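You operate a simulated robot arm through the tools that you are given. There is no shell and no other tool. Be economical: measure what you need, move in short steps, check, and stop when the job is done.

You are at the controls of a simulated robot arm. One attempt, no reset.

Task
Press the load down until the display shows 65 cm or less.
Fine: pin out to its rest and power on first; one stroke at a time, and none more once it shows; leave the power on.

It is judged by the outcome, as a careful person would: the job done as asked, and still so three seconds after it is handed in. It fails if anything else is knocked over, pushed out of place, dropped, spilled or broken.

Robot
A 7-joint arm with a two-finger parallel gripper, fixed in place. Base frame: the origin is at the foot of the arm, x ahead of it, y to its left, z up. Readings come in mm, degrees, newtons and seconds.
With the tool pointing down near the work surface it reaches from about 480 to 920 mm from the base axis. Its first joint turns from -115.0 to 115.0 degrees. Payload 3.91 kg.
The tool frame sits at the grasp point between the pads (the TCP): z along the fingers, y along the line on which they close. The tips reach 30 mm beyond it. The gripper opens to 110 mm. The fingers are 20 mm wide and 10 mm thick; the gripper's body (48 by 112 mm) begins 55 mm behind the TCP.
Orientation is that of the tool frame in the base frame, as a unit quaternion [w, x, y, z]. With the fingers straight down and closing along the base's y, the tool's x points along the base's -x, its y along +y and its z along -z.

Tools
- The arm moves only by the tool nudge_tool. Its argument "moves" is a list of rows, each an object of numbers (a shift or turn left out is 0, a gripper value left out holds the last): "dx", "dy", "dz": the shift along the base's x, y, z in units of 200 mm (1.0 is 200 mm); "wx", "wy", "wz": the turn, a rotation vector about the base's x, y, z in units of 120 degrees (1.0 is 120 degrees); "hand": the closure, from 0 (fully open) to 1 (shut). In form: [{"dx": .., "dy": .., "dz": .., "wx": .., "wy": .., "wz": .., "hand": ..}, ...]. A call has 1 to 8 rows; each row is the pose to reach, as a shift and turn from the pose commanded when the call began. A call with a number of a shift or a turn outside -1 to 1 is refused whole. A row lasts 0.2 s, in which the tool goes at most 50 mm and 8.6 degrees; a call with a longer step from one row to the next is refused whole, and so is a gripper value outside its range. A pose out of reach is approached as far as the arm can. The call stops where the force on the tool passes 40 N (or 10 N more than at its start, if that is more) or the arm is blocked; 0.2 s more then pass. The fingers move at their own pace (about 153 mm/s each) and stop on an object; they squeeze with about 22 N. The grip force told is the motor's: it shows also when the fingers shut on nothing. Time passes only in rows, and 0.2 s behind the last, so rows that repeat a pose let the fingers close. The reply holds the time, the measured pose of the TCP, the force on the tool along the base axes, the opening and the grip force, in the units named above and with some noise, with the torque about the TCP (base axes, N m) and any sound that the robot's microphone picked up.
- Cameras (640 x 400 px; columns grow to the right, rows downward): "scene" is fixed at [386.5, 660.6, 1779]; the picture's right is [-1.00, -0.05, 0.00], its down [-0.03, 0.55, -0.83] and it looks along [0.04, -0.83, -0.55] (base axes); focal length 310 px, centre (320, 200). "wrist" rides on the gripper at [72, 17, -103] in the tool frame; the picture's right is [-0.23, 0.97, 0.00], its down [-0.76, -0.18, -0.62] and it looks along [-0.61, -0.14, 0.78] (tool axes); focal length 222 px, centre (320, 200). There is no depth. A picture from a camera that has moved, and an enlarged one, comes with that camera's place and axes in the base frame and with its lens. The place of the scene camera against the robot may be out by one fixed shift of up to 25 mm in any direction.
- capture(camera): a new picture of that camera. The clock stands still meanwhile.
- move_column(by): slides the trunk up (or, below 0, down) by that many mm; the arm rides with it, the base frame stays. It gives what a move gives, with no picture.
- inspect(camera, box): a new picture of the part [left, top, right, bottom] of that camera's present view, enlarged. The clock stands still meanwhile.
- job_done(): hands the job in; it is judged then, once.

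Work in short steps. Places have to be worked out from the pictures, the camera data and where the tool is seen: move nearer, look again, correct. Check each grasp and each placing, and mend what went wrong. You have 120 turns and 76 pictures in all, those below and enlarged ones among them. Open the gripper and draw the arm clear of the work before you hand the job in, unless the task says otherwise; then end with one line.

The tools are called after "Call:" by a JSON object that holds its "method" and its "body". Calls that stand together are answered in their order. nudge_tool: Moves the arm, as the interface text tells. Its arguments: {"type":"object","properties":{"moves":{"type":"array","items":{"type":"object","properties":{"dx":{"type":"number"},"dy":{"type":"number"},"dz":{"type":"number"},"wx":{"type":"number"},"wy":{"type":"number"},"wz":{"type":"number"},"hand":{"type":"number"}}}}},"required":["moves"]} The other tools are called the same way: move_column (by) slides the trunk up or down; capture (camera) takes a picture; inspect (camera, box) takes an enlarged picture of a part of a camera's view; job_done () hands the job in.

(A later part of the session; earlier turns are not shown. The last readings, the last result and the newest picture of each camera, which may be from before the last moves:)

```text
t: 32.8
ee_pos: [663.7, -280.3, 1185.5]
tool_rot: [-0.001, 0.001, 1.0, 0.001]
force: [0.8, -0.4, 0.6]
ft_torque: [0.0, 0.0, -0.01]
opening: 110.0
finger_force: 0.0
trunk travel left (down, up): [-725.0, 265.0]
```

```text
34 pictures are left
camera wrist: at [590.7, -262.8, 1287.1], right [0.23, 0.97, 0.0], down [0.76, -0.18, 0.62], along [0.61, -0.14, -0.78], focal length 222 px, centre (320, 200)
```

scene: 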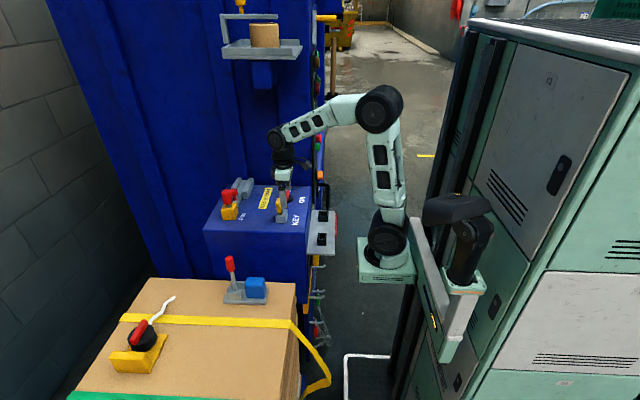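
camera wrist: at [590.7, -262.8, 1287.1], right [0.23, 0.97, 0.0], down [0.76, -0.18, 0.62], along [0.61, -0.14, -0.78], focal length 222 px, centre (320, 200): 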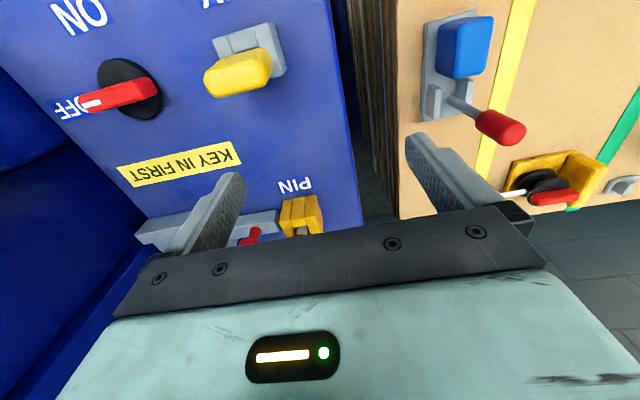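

Combining views, the pin's red handle is centred near (798, -341, 1117), with the bolt knob about 65 mm toward -y. I move above the handle with the jaws partly closed, to pass between pin and knob.

Call:
{"method": "nudge_tool", "body": {"moves": [{"dx": 0.0, "dz": 0.12, "hand": 0.3}, {"dx": 0.15, "dy": -0.08, "dz": 0.12, "hand": 0.3}, {"dx": 0.3, "dy": -0.16, "dz": 0.12}, {"dx": 0.45, "dy": -0.24, "dz": 0.12}, {"dx": 0.6, "dy": -0.3, "dz": 0.12}, {"dx": 0.67, "dy": -0.3, "dz": 0.12}, {"dx": 0.67, "dy": -0.3, "dz": 0.12}]}}

Call:
{"method": "capture", "body": {"camera": "wrist"}}

Call:
{"method": "inspect", "body": {"camera": "scene", "box": [200, 140, 300, 230]}}

```text
t: 34.4
ee_pos: [801.0, -339.1, 1209.0]
tool_rot: [-0.001, 0.0, 1.0, 0.002]
force: [0.9, 0.3, -0.1]
ft_torque: [0.0, -0.01, 0.0]
opening: 76.8
finger_force: 0.0
trunk travel left (down, up): [-725.0, 265.0]
```

```text
33 pictures are left
camera wrist: at [727.7, -321.7, 1311.1], right [0.23, 0.97, 0.0], down [0.76, -0.18, 0.62], along [0.6, -0.14, -0.78], focal length 222 px, centre (320, 200)
```

wrist: 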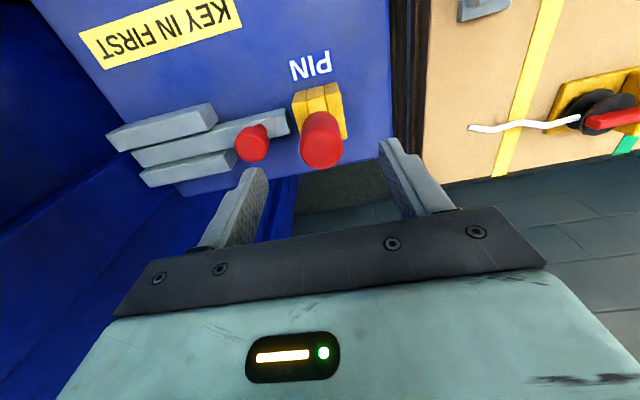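

```text
4.44 times, centred on (250, 185) of scene
camera zoom: at [386.5, 660.6, 1779.0], right [-1.0, -0.05, 0.0], down [-0.03, 0.55, -0.83], along [0.04, -0.83, -0.55], focal length 1377 px, centre (631, 267)
```

zoom: 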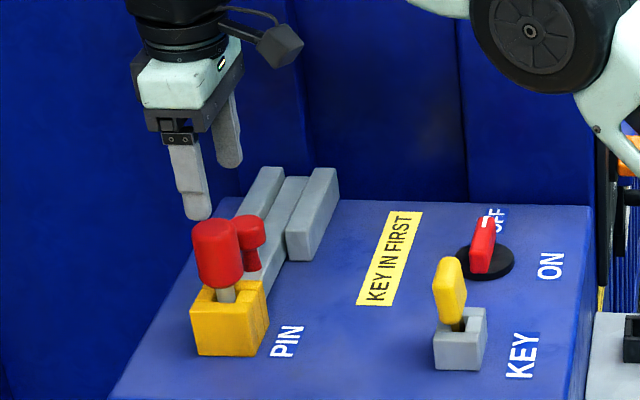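

Wrist view puts the handle at about (806, -339) and 40 mm across, with the knob's edge at y≈-393. I narrow the jaws to about 62 mm and descend around the handle.

Call:
{"method": "nudge_tool", "body": {"moves": [{"dx": 0.02, "hand": 0.435}, {"dx": 0.02, "dz": -0.12}, {"dx": 0.02, "dz": -0.24}, {"dx": 0.02, "dz": -0.34}, {"dx": 0.02, "dz": -0.42}, {"dx": 0.02, "dz": -0.42}]}}

Call:
{"method": "inspect", "body": {"camera": "scene", "box": [200, 140, 300, 230]}}

Call:
{"method": "capture", "body": {"camera": "wrist"}}

```text
t: 35.8
ee_pos: [803.2, -337.6, 1125.2]
tool_rot: [-0.001, 0.0, 1.0, 0.003]
force: [-0.6, -0.1, 0.2]
ft_torque: [0.03, -0.02, -0.01]
opening: 62.3
finger_force: 0.0
trunk travel left (down, up): [-725.0, 265.0]
```

```text
4.44 times, centred on (250, 185) of scene
camera zoom: at [386.5, 660.6, 1779.0], right [-1.0, -0.05, 0.0], down [-0.03, 0.55, -0.83], along [0.04, -0.83, -0.55], focal length 1377 px, centre (631, 267)
```

zoom: 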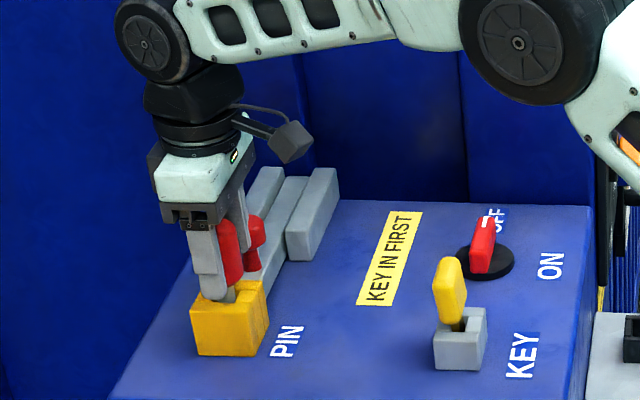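

```text
30 pictures are left
camera wrist: at [730.7, -320.4, 1227.5], right [0.23, 0.97, 0.0], down [0.76, -0.18, 0.62], along [0.61, -0.14, -0.78], focal length 222 px, centre (320, 200)
```

wrist: 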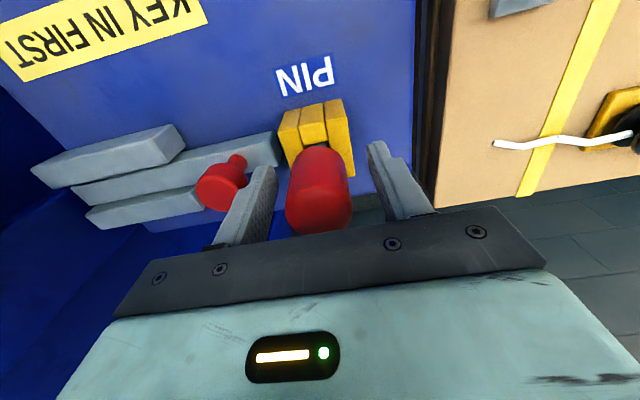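

The jaws straddle the handle evenly and clear the knob. I close on it.

Call:
{"method": "nudge_tool", "body": {"moves": [{"hand": 0.6}, {"hand": 0.8}, {"hand": 0.8}, {"hand": 0.8}]}}

Call:
{"method": "nudge_tool", "body": {"moves": [{"dz": 0.05}, {"dz": 0.1}, {"dz": 0.15}, {"dz": 0.2}, {"dz": 0.2}]}}

Call:
{"method": "inspect", "body": {"camera": "scene", "box": [200, 140, 300, 230]}}

```text
t: 36.8
ee_pos: [803.7, -338.3, 1125.3]
tool_rot: [-0.001, 0.0, 1.0, 0.001]
force: [-0.6, -2.5, 0.5]
ft_torque: [-0.23, 0.0, -0.03]
opening: 37.2
finger_force: 22.0
trunk travel left (down, up): [-725.0, 265.0]
```

```text
t: 38.0
ee_pos: [803.6, -337.0, 1166.4]
tool_rot: [-0.001, 0.001, 1.0, 0.001]
force: [-1.0, -2.4, -1.3]
ft_torque: [-0.2, 0.06, 0.0]
opening: 37.1
finger_force: 22.5
trunk travel left (down, up): [-725.0, 265.0]
```

```text
4.44 times, centred on (250, 185) of scene
camera zoom: at [386.5, 660.6, 1779.0], right [-1.0, -0.05, 0.0], down [-0.03, 0.55, -0.83], along [0.04, -0.83, -0.55], focal length 1377 px, centre (631, 267)
```

zoom: 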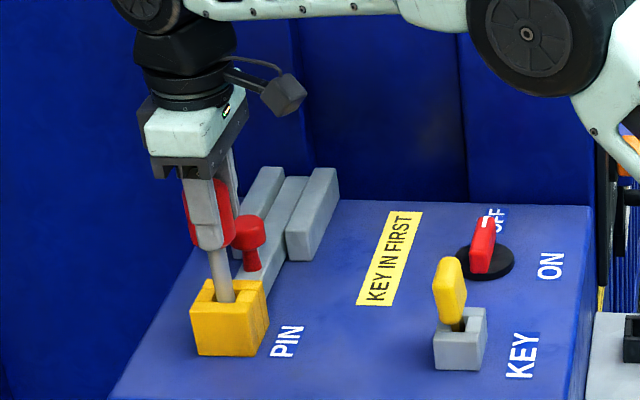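

The pin follows: its grey shaft is rising from the yellow block. I lift another 60 mm and look.

Call:
{"method": "nudge_tool", "body": {"moves": [{"dz": 0.1}, {"dz": 0.2}, {"dz": 0.3}, {"dz": 0.4}, {"dz": 0.4}]}}

Call:
{"method": "inspect", "body": {"camera": "scene", "box": [200, 130, 280, 220]}}

```text
t: 39.2
ee_pos: [803.2, -336.4, 1244.5]
tool_rot: [0.0, 0.0, 1.0, 0.001]
force: [-0.2, 0.0, -1.8]
ft_torque: [0.0, 0.01, -0.01]
opening: 37.2
finger_force: 21.1
trunk travel left (down, up): [-725.0, 265.0]
```

```text
4.44 times, centred on (240, 175) of scene
camera zoom: at [386.5, 660.6, 1779.0], right [-1.0, -0.05, 0.0], down [-0.03, 0.55, -0.83], along [0.04, -0.83, -0.55], focal length 1377 px, centre (676, 311)
```

zoom: 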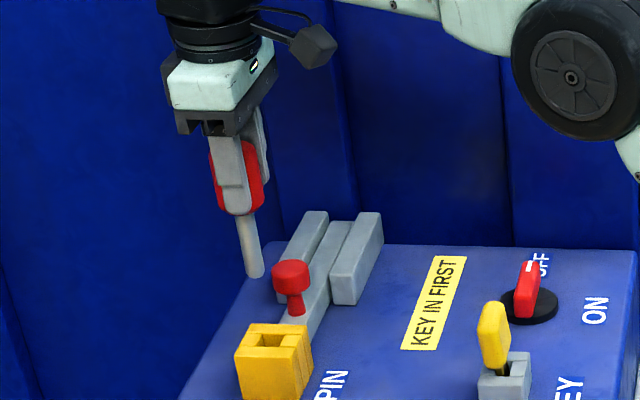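

The pin is a plain 15 mm round shaft, about 68 mm long below the handle. I compare the PIN and KEY openings with the two black sockets to decide which is the pin's rest.

Call:
{"method": "inspect", "body": {"camera": "scene", "box": [218, 195, 248, 225]}}

Call:
{"method": "inspect", "body": {"camera": "scene", "box": [305, 205, 340, 250]}}

Call:
{"method": "inspect", "body": {"camera": "scene", "box": [268, 195, 298, 225]}}

```text
13.33 times, centred on (233, 210) of scene
camera zoom: at [386.5, 660.6, 1779.0], right [-1.0, -0.05, 0.0], down [-0.03, 0.55, -0.83], along [0.04, -0.83, -0.55], focal length 4132 px, centre (1480, 67)
```

zoom: 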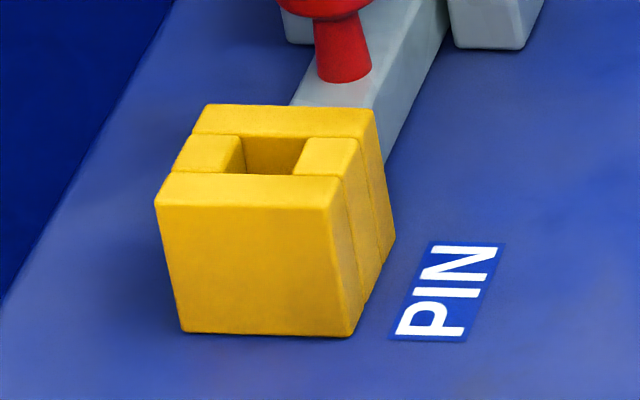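

```text
8.89 times, centred on (322, 228) of scene
camera zoom: at [386.5, 660.6, 1779.0], right [-1.0, -0.05, 0.0], down [-0.03, 0.55, -0.83], along [0.04, -0.83, -0.55], focal length 2755 px, centre (298, -44)
```

zoom: 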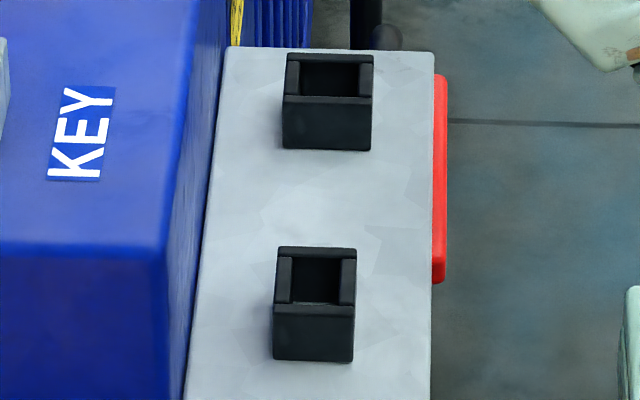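

```text
13.33 times, centred on (283, 210) of scene
camera zoom: at [386.5, 660.6, 1779.0], right [-1.0, -0.05, 0.0], down [-0.03, 0.55, -0.83], along [0.04, -0.83, -0.55], focal length 4132 px, centre (813, 67)
```

zoom: 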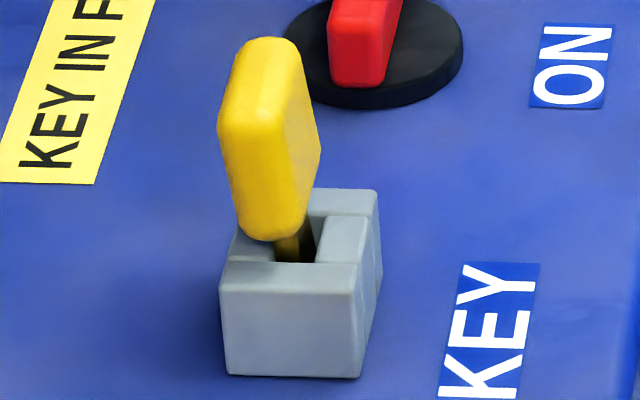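

The +y rest is an elongated slot like KEY's, while the -y one is square like PIN's. The pin's rest is therefore the -y socket, with its opening centred near (439, -499) and rim z≈930. I carry the pin back along the same clear line.

Call:
{"method": "nudge_tool", "body": {"moves": [{"dx": -0.12, "dy": 0.05}, {"dx": -0.3, "dy": 0.1}, {"dx": -0.5, "dy": 0.15}, {"dx": -0.7, "dy": 0.15}, {"dx": -0.9, "dy": 0.15}, {"dx": -1.0, "dy": 0.15}, {"dx": -1.0, "dy": 0.15}]}}

Call:
{"method": "nudge_tool", "body": {"moves": [{"dx": -0.2}, {"dx": -0.4}, {"dx": -0.6, "dy": -0.1, "dz": -0.05}, {"dx": -0.75, "dy": -0.25, "dz": -0.1}, {"dx": -0.84, "dy": -0.42, "dz": -0.15}, {"dx": -0.84, "dy": -0.62, "dz": -0.2}, {"dx": -0.84, "dy": -0.8, "dz": -0.2}, {"dx": -0.84, "dy": -0.96, "dz": -0.2}]}}

Call:
{"method": "capture", "body": {"camera": "wrist"}}

Call:
{"method": "capture", "body": {"camera": "scene"}}

```text
t: 40.8
ee_pos: [604.1, -307.3, 1245.2]
tool_rot: [0.0, 0.0, 1.0, 0.002]
force: [0.1, -0.6, -1.5]
ft_torque: [-0.05, 0.04, -0.01]
opening: 37.0
finger_force: 21.7
trunk travel left (down, up): [-725.0, 265.0]
```

```text
t: 42.6
ee_pos: [436.0, -501.6, 1204.6]
tool_rot: [-0.001, -0.001, 1.0, 0.002]
force: [0.6, 0.4, -0.8]
ft_torque: [-0.1, 0.01, -0.02]
opening: 37.0
finger_force: 22.5
trunk travel left (down, up): [-725.0, 265.0]
```

```text
24 pictures are left
camera wrist: at [363.0, -484.1, 1308.2], right [0.23, 0.97, 0.0], down [0.76, -0.18, 0.62], along [0.61, -0.14, -0.78], focal length 222 px, centre (320, 200)
```

wrist: 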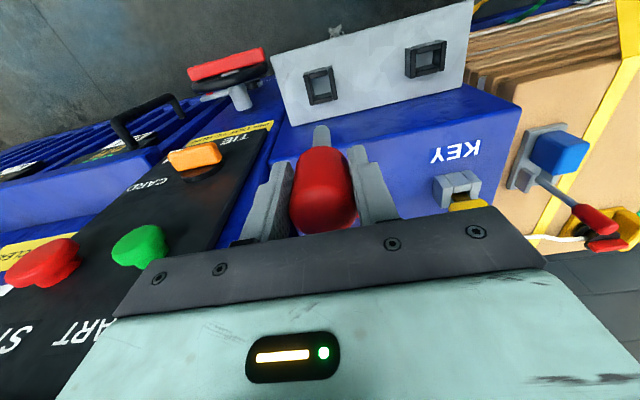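

```text
23 pictures are left
```

scene: 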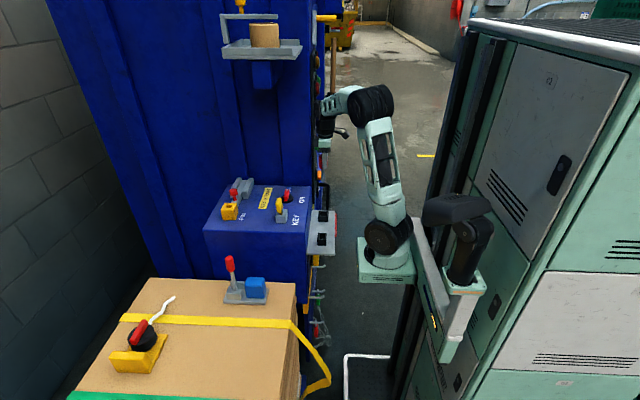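

The socket reads (440, -501) from here and the pin hangs straight with its tip about 104 mm below the TCP. I descend until the tip is about 15 mm above the rim.

Call:
{"method": "nudge_tool", "body": {"moves": [{"dx": 0.018, "dz": -0.2}, {"dx": 0.018, "dz": -0.4}, {"dx": 0.018, "dz": -0.6}, {"dx": 0.018, "dz": -0.76}, {"dx": 0.018, "dz": -0.76}]}}

Call:
{"method": "inspect", "body": {"camera": "scene", "box": [295, 185, 350, 235]}}

Call:
{"method": "inspect", "body": {"camera": "wrist", "box": [240, 20, 400, 240]}}

```text
t: 43.8
ee_pos: [438.3, -499.0, 1055.7]
tool_rot: [-0.001, 0.0, 1.0, 0.001]
force: [-0.6, -0.5, -2.1]
ft_torque: [0.03, 0.0, -0.02]
opening: 37.1
finger_force: 22.0
trunk travel left (down, up): [-725.0, 265.0]
```

```text
8.00 times, centred on (322, 210) of scene
camera zoom: at [386.5, 660.6, 1779.0], right [-1.0, -0.05, 0.0], down [-0.03, 0.55, -0.83], along [0.04, -0.83, -0.55], focal length 2479 px, centre (300, 120)
```

zoom: 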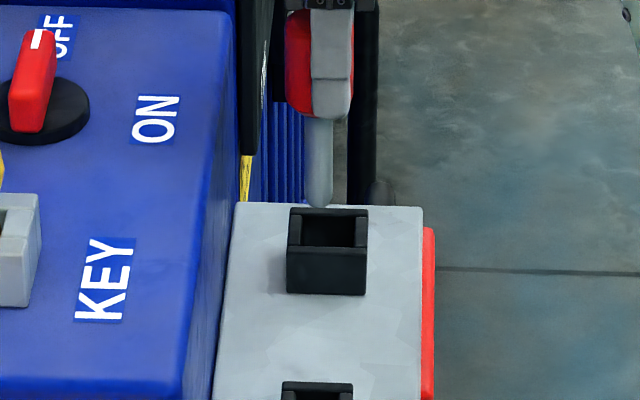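

```text
1.82 times, centred on (320, 130) of wrist
camera zoom: at [365.7, -482.7, 1157.8], right [0.23, 0.97, 0.0], down [0.76, -0.18, 0.62], along [0.61, -0.14, -0.78], focal length 404 px, centre (320, 327)
```

zoom: 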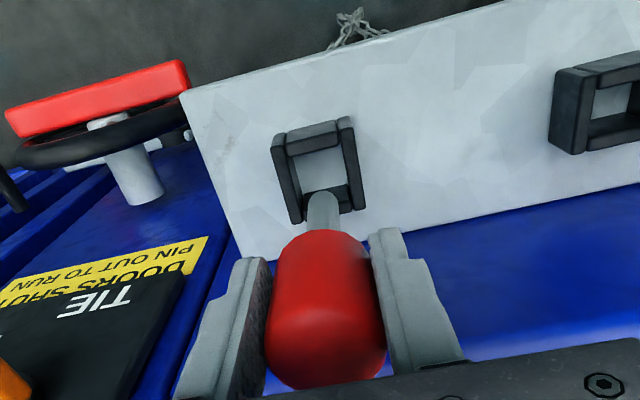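

Both views say the tip is about 5 mm too far in +x. I correct that and lower the pin into the socket slowly.

Call:
{"method": "nudge_tool", "body": {"moves": [{"dx": -0.026}, {"dx": -0.026, "dz": -0.06}, {"dx": -0.026, "dz": -0.1}, {"dx": -0.026, "dz": -0.14}, {"dx": -0.026, "dz": -0.17}, {"dx": -0.026, "dz": -0.2}, {"dx": -0.026, "dz": -0.2}]}}

Call:
{"method": "inspect", "body": {"camera": "scene", "box": [295, 185, 350, 235]}}

```text
t: 45.4
ee_pos: [433.7, -501.2, 1013.3]
tool_rot: [-0.001, 0.0, 1.0, 0.001]
force: [0.4, -0.5, -1.2]
ft_torque: [0.0, 0.02, 0.01]
opening: 37.3
finger_force: 22.0
trunk travel left (down, up): [-725.0, 265.0]
```

```text
8.00 times, centred on (322, 210) of scene
camera zoom: at [386.5, 660.6, 1779.0], right [-1.0, -0.05, 0.0], down [-0.03, 0.55, -0.83], along [0.04, -0.83, -0.55], focal length 2479 px, centre (300, 120)
```

zoom: 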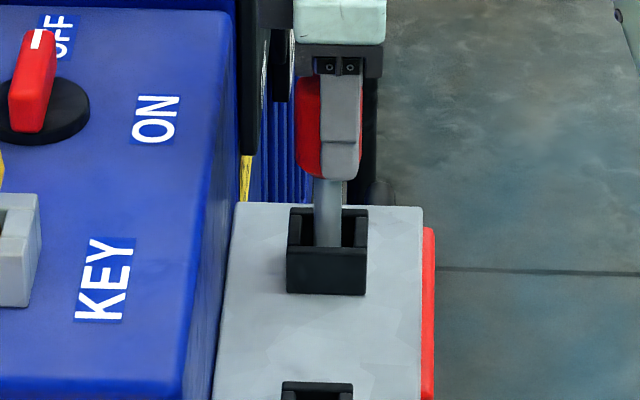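

The pin is inside the socket and centred. I lower in small steps to find the floor.

Call:
{"method": "nudge_tool", "body": {"moves": [{"dz": -0.02}, {"dz": -0.04}, {"dz": -0.04}]}}

Call:
{"method": "nudge_tool", "body": {"moves": [{"dz": -0.01}, {"dz": -0.02}, {"dz": -0.02}]}}

```text
t: 46.2
ee_pos: [433.9, -501.6, 1006.5]
tool_rot: [-0.001, 0.0, 1.0, 0.001]
force: [0.9, 0.3, -0.3]
ft_torque: [-0.03, 0.0, 0.0]
opening: 37.2
finger_force: 22.1
trunk travel left (down, up): [-725.0, 265.0]
```

```text
t: 47.0
ee_pos: [435.4, -499.4, 1003.7]
tool_rot: [0.0, 0.001, 1.0, 0.001]
force: [-0.5, -1.2, 16.5]
ft_torque: [-0.13, -0.12, -0.03]
opening: 36.9
finger_force: 22.4
trunk travel left (down, up): [-725.0, 265.0]
```

The pin has touched the floor of the socket (16 N). I release and rise straight up.

Call:
{"method": "nudge_tool", "body": {"moves": [{"dz": 0.005, "hand": 0.6}, {"dz": 0.005, "hand": 0.4}, {"dz": 0.005, "hand": 0.4}, {"dz": 0.15}, {"dz": 0.35}, {"dz": 0.55}, {"dz": 0.7}]}}

Call:
{"method": "inspect", "body": {"camera": "scene", "box": [265, 175, 350, 245]}}

Call:
{"method": "capture", "body": {"camera": "wrist"}}

```text
t: 48.6
ee_pos: [435.0, -498.0, 1143.0]
tool_rot: [-0.001, 0.0, 1.0, 0.001]
force: [-0.3, -1.0, 0.0]
ft_torque: [-0.01, 0.05, 0.02]
opening: 65.7
finger_force: 0.1
trunk travel left (down, up): [-725.0, 265.0]
```

```text
5.71 times, centred on (308, 210) of scene
camera zoom: at [386.5, 660.6, 1779.0], right [-1.0, -0.05, 0.0], down [-0.03, 0.55, -0.83], along [0.04, -0.83, -0.55], focal length 1771 px, centre (391, 143)
```

zoom: 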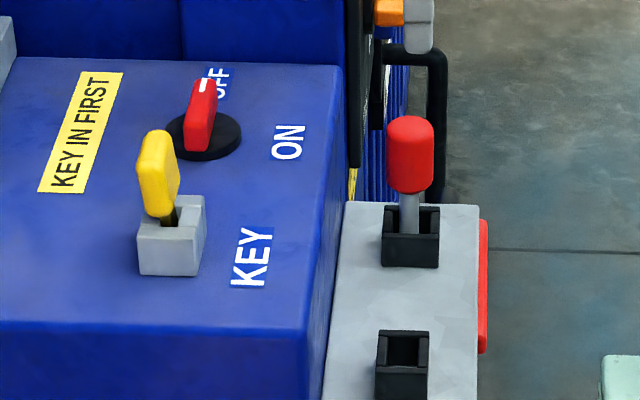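

```text
18 pictures are left
camera wrist: at [362.3, -480.3, 1245.9], right [0.23, 0.97, 0.0], down [0.76, -0.18, 0.62], along [0.6, -0.14, -0.78], focal length 222 px, centre (320, 200)
```

wrist: 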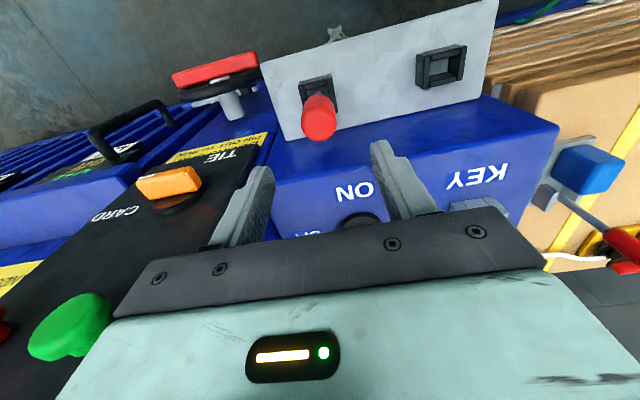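

The pin stands in its rest. Next is the rotary switch, centred near (590, -466, 1035): its bar lies along y, pointing at OFF, and ON is 90° clockwise from above. I move over it at low height while turning the jaws -90° to close along x, with the camera away from the wall.

Call:
{"method": "nudge_tool", "body": {"moves": [{"dx": 0.1, "dz": 0.05, "hand": 0.5}, {"dx": 0.25, "dz": 0.1, "wz": -0.05}, {"dx": 0.4, "dy": 0.05, "dz": 0.1, "wz": -0.12}, {"dx": 0.55, "dy": 0.1, "dz": 0.1, "wz": -0.19}, {"dx": 0.7, "dy": 0.15, "dz": 0.1, "wz": -0.26}, {"dx": 0.775, "dy": 0.16, "dz": 0.1, "wz": -0.33}, {"dx": 0.775, "dy": 0.16, "dz": 0.1, "wz": -0.4}, {"dx": 0.775, "dy": 0.16, "dz": 0.1, "wz": -0.47}]}}

Call:
{"method": "nudge_tool", "body": {"moves": [{"wz": -0.07}, {"wz": -0.14}, {"wz": -0.21}, {"wz": -0.28}, {"wz": -0.28}]}}

Call:
{"method": "capture", "body": {"camera": "wrist"}}

Call:
{"method": "capture", "body": {"camera": "scene"}}

```text
t: 50.4
ee_pos: [587.2, -466.9, 1162.9]
tool_rot: [0.0, 0.475, 0.88, 0.002]
force: [-0.1, -0.2, 0.6]
ft_torque: [0.01, -0.01, -0.02]
opening: 55.1
finger_force: 0.1
trunk travel left (down, up): [-725.0, 265.0]
```

```text
t: 51.6
ee_pos: [587.4, -467.8, 1162.0]
tool_rot: [0.0, 0.708, 0.706, 0.001]
force: [0.3, -0.4, 0.2]
ft_torque: [0.02, -0.02, 0.02]
opening: 54.8
finger_force: 0.1
trunk travel left (down, up): [-725.0, 265.0]
```

```text
17 pictures are left
camera wrist: at [604.9, -394.7, 1264.6], right [0.97, -0.23, 0.0], down [-0.18, -0.76, 0.62], along [-0.14, -0.6, -0.78], focal length 222 px, centre (320, 200)
```

wrist: 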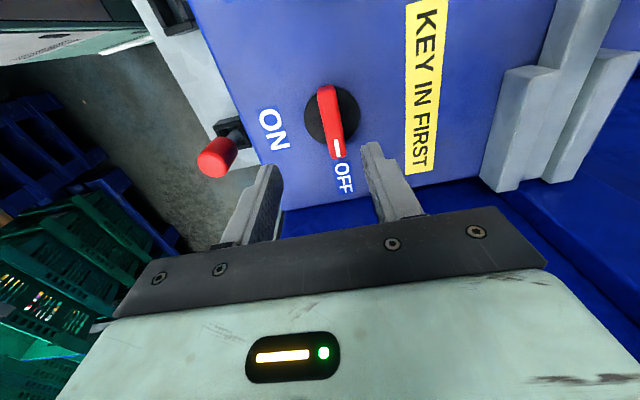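

```text
16 pictures are left
```

scene: 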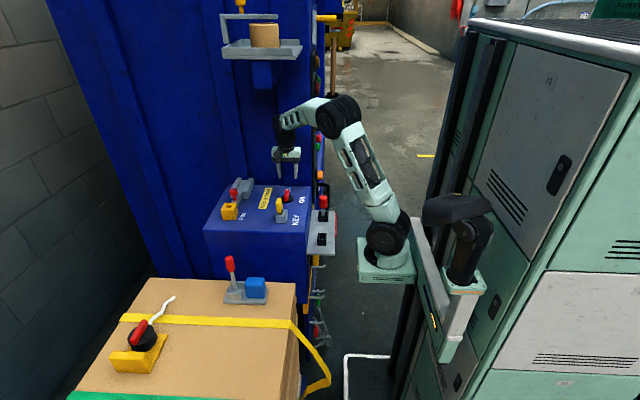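

The bar's centre is at (600, -467), about 17 mm wide and aligned with y. I shift +13 mm in x and lower to put the fingertips beside it.

Call:
{"method": "nudge_tool", "body": {"moves": [{"dx": 0.063}, {"dx": 0.063, "dz": -0.15}, {"dx": 0.063, "dz": -0.28}, {"dx": 0.063, "dz": -0.36}, {"dx": 0.063, "dz": -0.4}, {"dx": 0.063, "dz": -0.4}]}}

Call:
{"method": "inspect", "body": {"camera": "scene", "box": [260, 160, 330, 230]}}

```text
t: 53.0
ee_pos: [599.8, -468.9, 1081.3]
tool_rot: [0.0, 0.707, 0.707, 0.002]
force: [0.5, 0.2, 0.8]
ft_torque: [0.0, 0.01, 0.0]
opening: 55.0
finger_force: 0.1
trunk travel left (down, up): [-725.0, 265.0]
```

```text
5.71 times, centred on (295, 195) of scene
camera zoom: at [386.5, 660.6, 1779.0], right [-1.0, -0.05, 0.0], down [-0.03, 0.55, -0.83], along [0.04, -0.83, -0.55], focal length 1771 px, centre (463, 229)
```

zoom: 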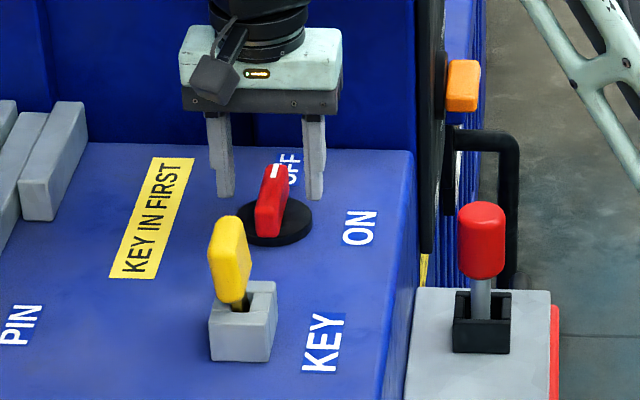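

The fingers straddle the bar but overlap its top only slightly. I go 13 mm lower and close.

Call:
{"method": "nudge_tool", "body": {"moves": [{"dz": -0.03}, {"dz": -0.065}, {"dz": -0.065}]}}

Call:
{"method": "nudge_tool", "body": {"moves": [{"hand": 0.7}, {"hand": 0.9}, {"hand": 0.95}, {"hand": 0.95}]}}

```text
t: 53.8
ee_pos: [599.8, -469.0, 1067.6]
tool_rot: [0.0, 0.707, 0.707, 0.002]
force: [-0.2, -0.2, 0.2]
ft_torque: [0.04, 0.01, 0.02]
opening: 55.1
finger_force: 0.0
trunk travel left (down, up): [-725.0, 265.0]
```

```text
t: 54.8
ee_pos: [599.8, -470.1, 1068.4]
tool_rot: [0.001, 0.707, 0.707, 0.002]
force: [-0.3, 0.3, -0.3]
ft_torque: [-0.13, 0.41, 0.0]
opening: 17.8
finger_force: 44.7
trunk travel left (down, up): [-725.0, 265.0]
```

Gripped at 17.8 mm, the bar's width. I turn it clockwise in steps.

Call:
{"method": "nudge_tool", "body": {"moves": [{"wz": -0.06}, {"wz": -0.12}, {"wz": -0.18}, {"wz": -0.24}, {"wz": -0.3}, {"wz": -0.36}, {"wz": -0.36}]}}

Call:
{"method": "inspect", "body": {"camera": "scene", "box": [260, 160, 330, 230]}}

```text
t: 56.4
ee_pos: [603.9, -470.8, 1068.1]
tool_rot: [0.003, 0.918, 0.397, 0.002]
force: [30.5, -18.8, -11.0]
ft_torque: [0.47, -0.34, 0.23]
opening: 17.9
finger_force: 45.3
trunk travel left (down, up): [-725.0, 265.0]
```

```text
5.71 times, centred on (295, 195) of scene
camera zoom: at [386.5, 660.6, 1779.0], right [-1.0, -0.05, 0.0], down [-0.03, 0.55, -0.83], along [0.04, -0.83, -0.55], focal length 1771 px, centre (463, 229)
```

zoom: 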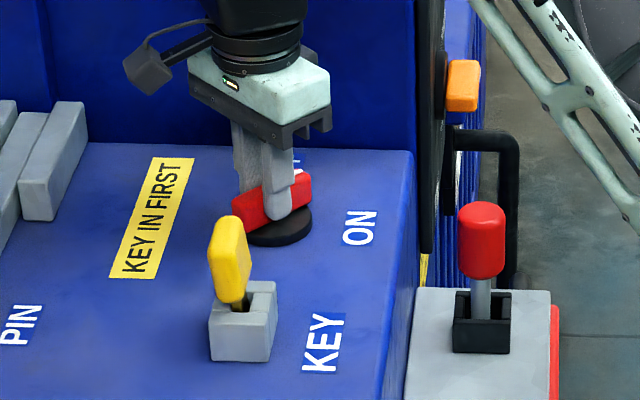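

The bar turns well, but a side load of about 35 N shows the pivot is slightly +x/-y of my centre. I relieve that and keep turning.

Call:
{"method": "nudge_tool", "body": {"moves": [{"dx": 0.03, "dy": -0.015}, {"dx": 0.03, "dy": -0.015, "wz": -0.06}, {"dx": 0.035, "dy": -0.015, "wz": -0.12}, {"dx": 0.04, "dy": -0.015, "wz": -0.18}, {"dx": 0.04, "dy": -0.015, "wz": -0.18}]}}

```text
t: 57.6
ee_pos: [605.5, -472.2, 1068.2]
tool_rot: [0.001, 0.976, 0.216, -0.001]
force: [-23.7, 0.3, -10.3]
ft_torque: [0.02, 0.42, -0.02]
opening: 17.9
finger_force: 44.9
trunk travel left (down, up): [-725.0, 265.0]
```

Call:
{"method": "nudge_tool", "body": {"moves": [{"dx": -0.015}, {"dx": -0.015, "wz": -0.06}, {"dx": -0.015, "wz": -0.12}, {"dx": -0.015, "wz": -0.18}, {"dx": -0.015, "wz": -0.21}, {"dx": -0.015, "wz": -0.21}]}}

Call:
{"method": "inspect", "body": {"camera": "scene", "box": [260, 160, 330, 230]}}

```text
t: 59.0
ee_pos: [606.6, -474.2, 1068.5]
tool_rot: [0.002, 1.0, 0.0, 0.001]
force: [-7.3, -26.3, -21.5]
ft_torque: [0.1, 0.35, 0.25]
opening: 17.7
finger_force: 44.9
trunk travel left (down, up): [-725.0, 265.0]
```

```text
5.71 times, centred on (295, 195) of scene
camera zoom: at [386.5, 660.6, 1779.0], right [-1.0, -0.05, 0.0], down [-0.03, 0.55, -0.83], along [0.04, -0.83, -0.55], focal length 1771 px, centre (463, 229)
```

zoom: 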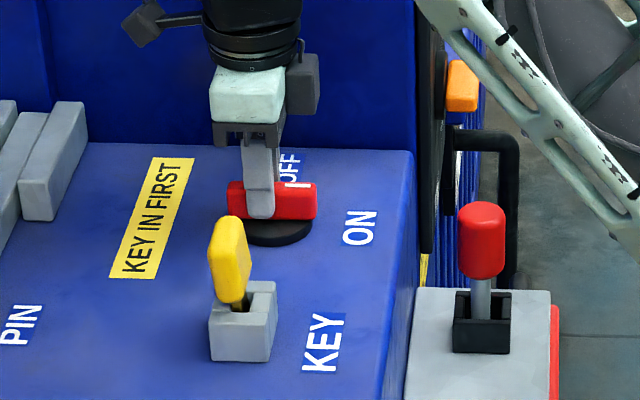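

The bar's mark now points to ON. I release, rise, and draw back toward the robot.

Call:
{"method": "nudge_tool", "body": {"moves": [{"hand": 0.7}, {"hand": 0.6}, {"hand": 0.6}, {"dz": 0.15}, {"dz": 0.35}, {"dz": 0.48}, {"dz": 0.48, "dx": -0.15}, {"dz": 0.48, "dx": -0.35}]}}

Call:
{"method": "nudge_tool", "body": {"moves": [{"dx": -0.22}, {"dx": -0.44}, {"dx": -0.66}, {"dx": -0.85}, {"dx": -0.95, "wy": -0.06}, {"dx": -0.95, "wy": -0.12, "dy": -0.1}, {"dx": -0.95, "wy": -0.18, "dy": -0.2}, {"dx": -0.95, "wy": -0.24, "dy": -0.3}]}}

Call:
{"method": "nudge_tool", "body": {"moves": [{"wy": -0.06, "dy": -0.1}, {"wy": -0.12, "dy": -0.2}, {"wy": -0.18, "dy": -0.3}, {"wy": -0.24, "dy": -0.4}, {"wy": -0.3, "dy": -0.5, "dz": 0.1}, {"wy": -0.36, "dy": -0.55, "dz": 0.1}, {"wy": -0.36, "dy": -0.55, "dz": 0.1}]}}

Call:
{"method": "capture", "body": {"camera": "wrist"}}

```text
t: 60.8
ee_pos: [538.7, -472.5, 1165.1]
tool_rot: [0.002, 1.0, 0.001, 0.0]
force: [0.3, 0.1, -0.2]
ft_torque: [-0.01, 0.01, -0.03]
opening: 43.9
finger_force: 0.1
trunk travel left (down, up): [-725.0, 265.0]
```

```text
t: 62.6
ee_pos: [343.4, -533.1, 1164.7]
tool_rot: [0.003, 0.968, -0.001, 0.252]
force: [-0.2, 0.4, 0.6]
ft_torque: [-0.04, 0.02, -0.03]
opening: 44.1
finger_force: 0.0
trunk travel left (down, up): [-725.0, 265.0]
```

```text
t: 64.2
ee_pos: [346.2, -643.0, 1187.2]
tool_rot: [0.002, 0.808, -0.002, 0.589]
force: [-0.2, 1.0, 1.0]
ft_torque: [-0.01, -0.04, 0.0]
opening: 43.7
finger_force: 0.1
trunk travel left (down, up): [-725.0, 265.0]
```

```text
12 pictures are left
camera wrist: at [269.1, -658.5, 1286.5], right [-0.07, -0.97, -0.21], down [-0.83, 0.18, -0.53], along [0.56, 0.14, -0.82], focal length 222 px, centre (320, 200)
```

wrist: 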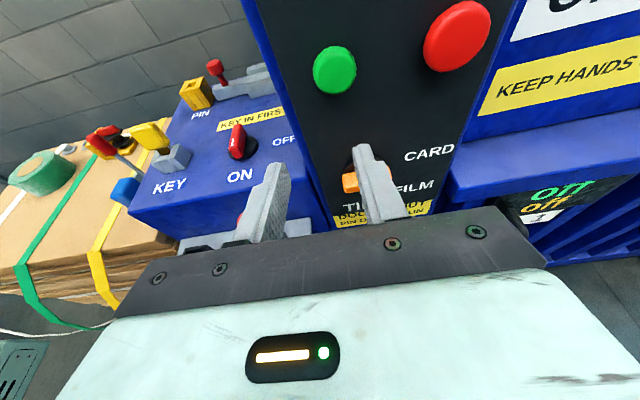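

START reads about (465, -664, 1189). Before pressing I rise to view the display and lamps, to confirm the power is on.

Call:
{"method": "nudge_tool", "body": {"moves": [{"dz": 0.2, "wy": -0.05, "hand": 1.0}, {"dz": 0.4, "wy": -0.1}, {"dz": 0.6, "wy": -0.15}, {"dz": 0.8, "wy": -0.15}, {"dz": 0.8, "wy": -0.15}]}}

Call:
{"method": "capture", "body": {"camera": "wrist"}}

```text
t: 65.4
ee_pos: [346.6, -643.0, 1346.9]
tool_rot: [0.0, 0.706, -0.001, 0.708]
force: [0.4, -0.2, -0.1]
ft_torque: [-0.03, 0.0, -0.02]
opening: 0.0
finger_force: 21.9
trunk travel left (down, up): [-725.0, 265.0]
```

```text
11 pictures are left
camera wrist: at [241.3, -659.2, 1418.0], right [0.0, -0.97, -0.23], down [-0.62, 0.18, -0.76], along [0.78, 0.14, -0.6], focal length 222 px, centre (320, 200)
```

wrist: 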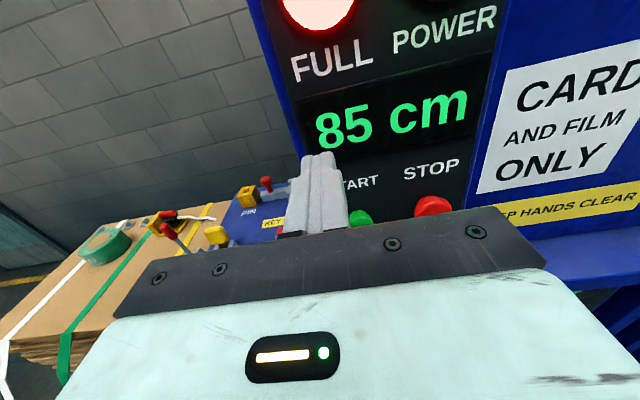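

Power is on and the display shows 85 cm. I lower the closed fingertips in front of START at (465–480, -665, 1188).

Call:
{"method": "nudge_tool", "body": {"moves": [{"dy": -0.05, "dz": -0.2}, {"dy": -0.11, "dz": -0.4}, {"dy": -0.11, "dz": -0.6}, {"dy": -0.11, "dz": -0.79}, {"dx": 0.1, "dy": -0.11, "dz": -0.79}, {"dx": 0.2, "dy": -0.11, "dz": -0.79}, {"dx": 0.2, "dy": -0.11, "dz": -0.79}]}}

Call:
{"method": "capture", "body": {"camera": "wrist"}}

```text
t: 67.0
ee_pos: [388.3, -663.7, 1185.7]
tool_rot: [0.001, 0.707, -0.001, 0.708]
force: [0.4, 0.0, -0.8]
ft_torque: [0.02, 0.01, 0.02]
opening: 0.0
finger_force: 22.2
trunk travel left (down, up): [-725.0, 265.0]
```

```text
10 pictures are left
camera wrist: at [283.7, -680.3, 1256.9], right [0.0, -0.97, -0.23], down [-0.62, 0.18, -0.76], along [0.78, 0.14, -0.61], focal length 222 px, centre (320, 200)
```

wrist: 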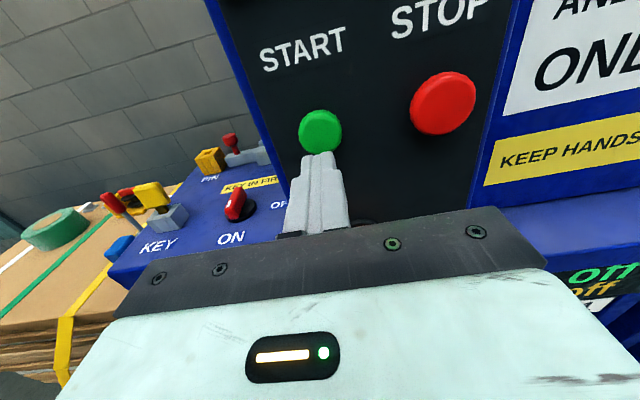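

The tip lines up with START in both y and z. I advance in small steps, watching the force.

Call:
{"method": "nudge_tool", "body": {"moves": [{"dx": 0.1}, {"dx": 0.14}, {"dx": 0.17}, {"dx": 0.2}]}}

```text
t: 68.0
ee_pos: [425.7, -663.8, 1187.0]
tool_rot: [0.001, 0.707, -0.001, 0.708]
force: [-0.2, 0.5, 0.2]
ft_torque: [0.0, -0.01, -0.02]
opening: 0.2
finger_force: 22.1
trunk travel left (down, up): [-725.0, 265.0]
```

Call:
{"method": "nudge_tool", "body": {"moves": [{"dx": 0.015}, {"dx": 0.03}, {"dx": 0.045}, {"dx": 0.06}]}}

```text
t: 69.0
ee_pos: [437.3, -662.3, 1186.7]
tool_rot: [0.002, 0.707, -0.002, 0.708]
force: [-2.9, 1.2, 1.5]
ft_torque: [-0.03, -0.01, 0.04]
opening: 0.0
finger_force: 21.9
trunk travel left (down, up): [-725.0, 265.0]
```

First contact, at about 3 N with the tip at x≈467. I press a little further and listen for a click.

Call:
{"method": "nudge_tool", "body": {"moves": [{"dx": 0.01}, {"dx": 0.02}, {"dx": 0.02}]}}

```text
t: 69.8
ee_pos: [441.9, -663.6, 1185.5]
tool_rot: [0.001, 0.707, -0.002, 0.708]
force: [-9.4, 1.4, -3.7]
ft_torque: [-0.04, 0.12, 0.03]
opening: 0.0
finger_force: 21.6
trunk travel left (down, up): [-725.0, 265.0]
```

Call:
{"method": "nudge_tool", "body": {"moves": [{"dx": 0.01}, {"dx": 0.02}, {"dx": 0.02}]}}

```text
t: 70.6
ee_pos: [442.9, -663.2, 1186.2]
tool_rot: [0.002, 0.707, -0.003, 0.708]
force: [-27.4, 3.6, -8.9]
ft_torque: [-0.02, 0.28, 0.1]
opening: 0.0
finger_force: 22.2
trunk travel left (down, up): [-725.0, 265.0]
```

The button has bottomed (27 N, no more travel). I withdraw and rise to see the display.

Call:
{"method": "nudge_tool", "body": {"moves": [{"dx": -0.1}, {"dx": -0.25}, {"dx": -0.4, "dz": 0.1}, {"dx": -0.5, "dz": 0.3}, {"dx": -0.5, "dz": 0.5}, {"dx": -0.5, "dz": 0.7}, {"dx": -0.5, "dz": 0.8}, {"dx": -0.5, "dz": 0.8}]}}

Call:
{"method": "capture", "body": {"camera": "wrist"}}

```text
t: 72.4
ee_pos: [344.8, -664.4, 1348.6]
tool_rot: [0.002, 0.707, -0.002, 0.707]
force: [0.4, 0.2, -1.0]
ft_torque: [-0.01, -0.01, 0.06]
opening: 0.1
finger_force: 21.7
trunk travel left (down, up): [-725.0, 265.0]
```

```text
9 pictures are left
camera wrist: at [241.6, -679.7, 1419.2], right [0.0, -0.97, -0.23], down [-0.62, 0.18, -0.76], along [0.78, 0.14, -0.61], focal length 222 px, centre (320, 200)
```

wrist: 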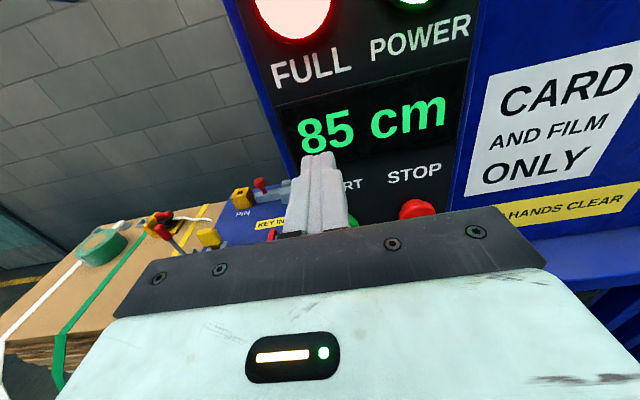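

It still shows 85 cm, though the stroke may be under way. I rise 90 mm to see the RUN lamp as well, and wait.

Call:
{"method": "nudge_tool", "body": {"moves": [{"dz": 0.2, "dx": -0.1}, {"dz": 0.4, "dx": -0.2}, {"dz": 0.45, "dx": -0.25}, {"dz": 0.45, "dx": -0.25}, {"dz": 0.45, "dx": -0.25}, {"dz": 0.45, "dx": -0.25}, {"dz": 0.45, "dx": -0.25}, {"dz": 0.45, "dx": -0.25}]}}

Call:
{"method": "nudge_tool", "body": {"moves": [{"dx": 0}, {"dx": 0}, {"dx": 0}, {"dx": 0}, {"dx": 0}, {"dx": 0}, {"dx": 0}, {"dx": 0}]}}

Call:
{"method": "capture", "body": {"camera": "wrist"}}

```text
t: 74.2
ee_pos: [294.2, -662.9, 1436.2]
tool_rot: [0.002, 0.707, -0.002, 0.707]
force: [-0.2, 0.1, -0.6]
ft_torque: [-0.03, 0.01, 0.02]
opening: 0.0
finger_force: 21.7
trunk travel left (down, up): [-725.0, 265.0]
```

```text
t: 76.0
ee_pos: [294.0, -662.7, 1436.5]
tool_rot: [0.001, 0.707, -0.002, 0.708]
force: [0.2, -0.2, -0.1]
ft_torque: [0.04, 0.01, -0.01]
opening: 0.0
finger_force: 22.1
trunk travel left (down, up): [-725.0, 265.0]
```

```text
8 pictures are left
camera wrist: at [189.8, -678.5, 1508.1], right [0.0, -0.97, -0.23], down [-0.62, 0.18, -0.76], along [0.78, 0.14, -0.61], focal length 222 px, centre (320, 200)
```

wrist: 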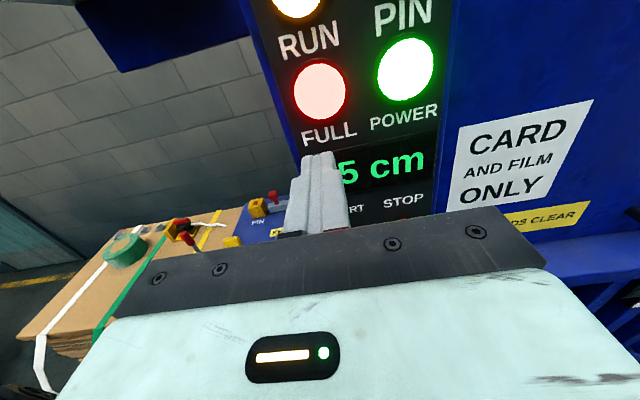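

RUN is lit, so the stroke is in progress. I shift +y so the fingers don't hide the digits, and wait.

Call:
{"method": "nudge_tool", "body": {"moves": [{"dy": 0.15}, {"dy": 0.3}, {"dy": 0.3}, {"dy": 0.3}, {"dy": 0.3}, {"dy": 0.3}, {"dy": 0.3}, {"dy": 0.3}]}}

Call:
{"method": "nudge_tool", "body": {"moves": [{"dx": 0}, {"dx": 0}, {"dx": 0}, {"dx": 0}, {"dx": 0}, {"dx": 0}, {"dx": 0}, {"dx": 0}]}}

Call:
{"method": "nudge_tool", "body": {"moves": [{"dx": 0}, {"dx": 0}, {"dx": 0}, {"dx": 0}, {"dx": 0}, {"dx": 0}, {"dx": 0}, {"dx": 0}]}}

Call:
{"method": "capture", "body": {"camera": "wrist"}}

```text
t: 77.8
ee_pos: [294.3, -603.2, 1438.3]
tool_rot: [0.001, 0.706, -0.002, 0.708]
force: [-0.1, -0.2, 0.5]
ft_torque: [0.02, 0.04, -0.04]
opening: 0.1
finger_force: 22.1
trunk travel left (down, up): [-725.0, 265.0]
```

```text
t: 79.6
ee_pos: [294.5, -603.9, 1436.6]
tool_rot: [0.0, 0.706, 0.0, 0.708]
force: [0.5, -0.4, -0.8]
ft_torque: [0.01, -0.01, 0.01]
opening: 0.0
finger_force: 21.8
trunk travel left (down, up): [-725.0, 265.0]
```

```text
t: 81.4
ee_pos: [294.3, -602.3, 1436.9]
tool_rot: [0.002, 0.706, -0.002, 0.708]
force: [0.1, 0.5, -0.4]
ft_torque: [0.0, -0.02, 0.02]
opening: 0.0
finger_force: 21.6
trunk travel left (down, up): [-725.0, 265.0]
```

```text
7 pictures are left
camera wrist: at [190.2, -618.7, 1508.3], right [0.0, -0.97, -0.23], down [-0.62, 0.18, -0.76], along [0.78, 0.14, -0.61], focal length 222 px, centre (320, 200)
```

wrist: 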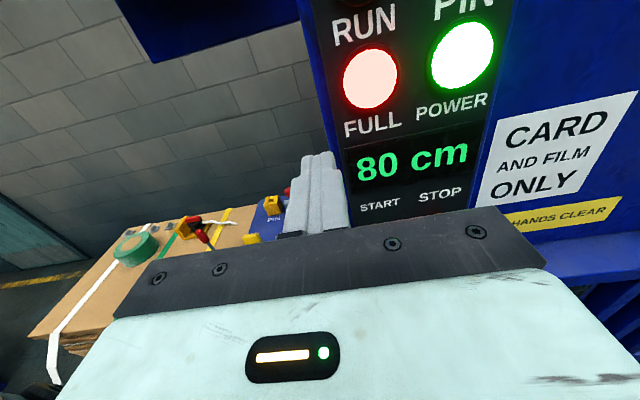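

It now shows 80 cm. I wait longer and rise slightly, to check RUN has gone out and the stroke is complete.

Call:
{"method": "nudge_tool", "body": {"moves": [{"dz": 0.15}, {"dz": 0.25}, {"dz": 0.25}, {"dz": 0.25}, {"dz": 0.25}, {"dz": 0.25}, {"dz": 0.25}, {"dz": 0.25}]}}

Call:
{"method": "nudge_tool", "body": {"moves": [{"dx": 0}, {"dx": 0}, {"dx": 0}, {"dx": 0}, {"dx": 0}, {"dx": 0}, {"dx": 0}, {"dx": 0}]}}

Call:
{"method": "nudge_tool", "body": {"moves": [{"dx": 0}, {"dx": 0}, {"dx": 0}, {"dx": 0}, {"dx": 0}, {"dx": 0}, {"dx": 0}, {"dx": 0}]}}

Call:
{"method": "capture", "body": {"camera": "wrist"}}

```text
t: 83.2
ee_pos: [295.3, -603.1, 1486.7]
tool_rot: [0.001, 0.706, -0.002, 0.708]
force: [0.2, 0.2, -0.2]
ft_torque: [0.04, 0.04, 0.02]
opening: 0.0
finger_force: 22.1
trunk travel left (down, up): [-725.0, 265.0]
```

```text
t: 85.0
ee_pos: [295.4, -602.7, 1487.7]
tool_rot: [0.002, 0.706, -0.002, 0.708]
force: [-0.3, -0.7, 0.2]
ft_torque: [0.02, 0.0, 0.0]
opening: 0.0
finger_force: 21.7
trunk travel left (down, up): [-725.0, 265.0]
```

```text
t: 86.8
ee_pos: [294.8, -602.8, 1487.0]
tool_rot: [0.001, 0.707, -0.001, 0.707]
force: [0.7, -1.0, -0.7]
ft_torque: [-0.01, 0.01, -0.01]
opening: 0.0
finger_force: 21.7
trunk travel left (down, up): [-725.0, 265.0]
```

```text
6 pictures are left
camera wrist: at [190.7, -618.9, 1558.7], right [0.0, -0.97, -0.23], down [-0.62, 0.18, -0.76], along [0.78, 0.14, -0.61], focal length 222 px, centre (320, 200)
```

wrist: 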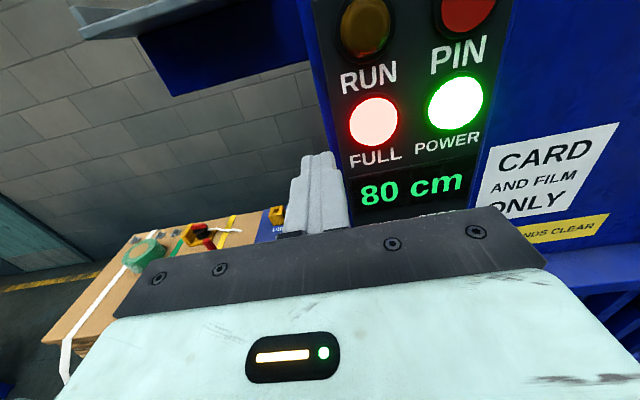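

RUN is out and the first stroke gave 85 to 80 cm. I go back down to START for the second stroke.

Call:
{"method": "nudge_tool", "body": {"moves": [{"dy": -0.1, "dz": -0.2}, {"dy": -0.2, "dz": -0.4}, {"dy": -0.305, "dz": -0.6}, {"dy": -0.305, "dz": -0.8}, {"dy": -0.305, "dz": -0.9}, {"dy": -0.305, "dz": -0.9}]}}

Call:
{"method": "nudge_tool", "body": {"moves": [{"dz": -0.2}, {"dz": -0.4}, {"dz": -0.6}, {"dz": -0.605, "dx": 0.2}, {"dz": -0.605, "dx": 0.4}, {"dz": -0.605, "dx": 0.5}, {"dz": -0.605, "dx": 0.6}, {"dz": -0.605, "dx": 0.6}]}}

```text
t: 88.2
ee_pos: [297.2, -664.0, 1308.4]
tool_rot: [0.001, 0.706, -0.001, 0.708]
force: [-0.5, -0.6, -0.9]
ft_torque: [-0.03, -0.01, 0.03]
opening: 0.1
finger_force: 21.8
trunk travel left (down, up): [-725.0, 265.0]
```

```text
t: 90.0
ee_pos: [416.1, -664.5, 1186.9]
tool_rot: [0.002, 0.706, -0.002, 0.708]
force: [-1.1, -0.3, 0.0]
ft_torque: [-0.03, -0.04, 0.0]
opening: 0.1
finger_force: 21.9
trunk travel left (down, up): [-725.0, 265.0]
```

Aligned at (416, -664.5, 1187). I press as before, to about 446 commanded.

Call:
{"method": "nudge_tool", "body": {"moves": [{"dx": 0.06}, {"dx": 0.1}, {"dx": 0.12}, {"dx": 0.135}, {"dx": 0.148}, {"dx": 0.148}]}}

```text
t: 91.4
ee_pos: [442.1, -666.3, 1187.7]
tool_rot: [0.002, 0.706, -0.003, 0.708]
force: [-23.1, 0.2, -1.6]
ft_torque: [-0.11, 0.08, 0.03]
opening: 0.2
finger_force: 22.4
trunk travel left (down, up): [-725.0, 265.0]
```

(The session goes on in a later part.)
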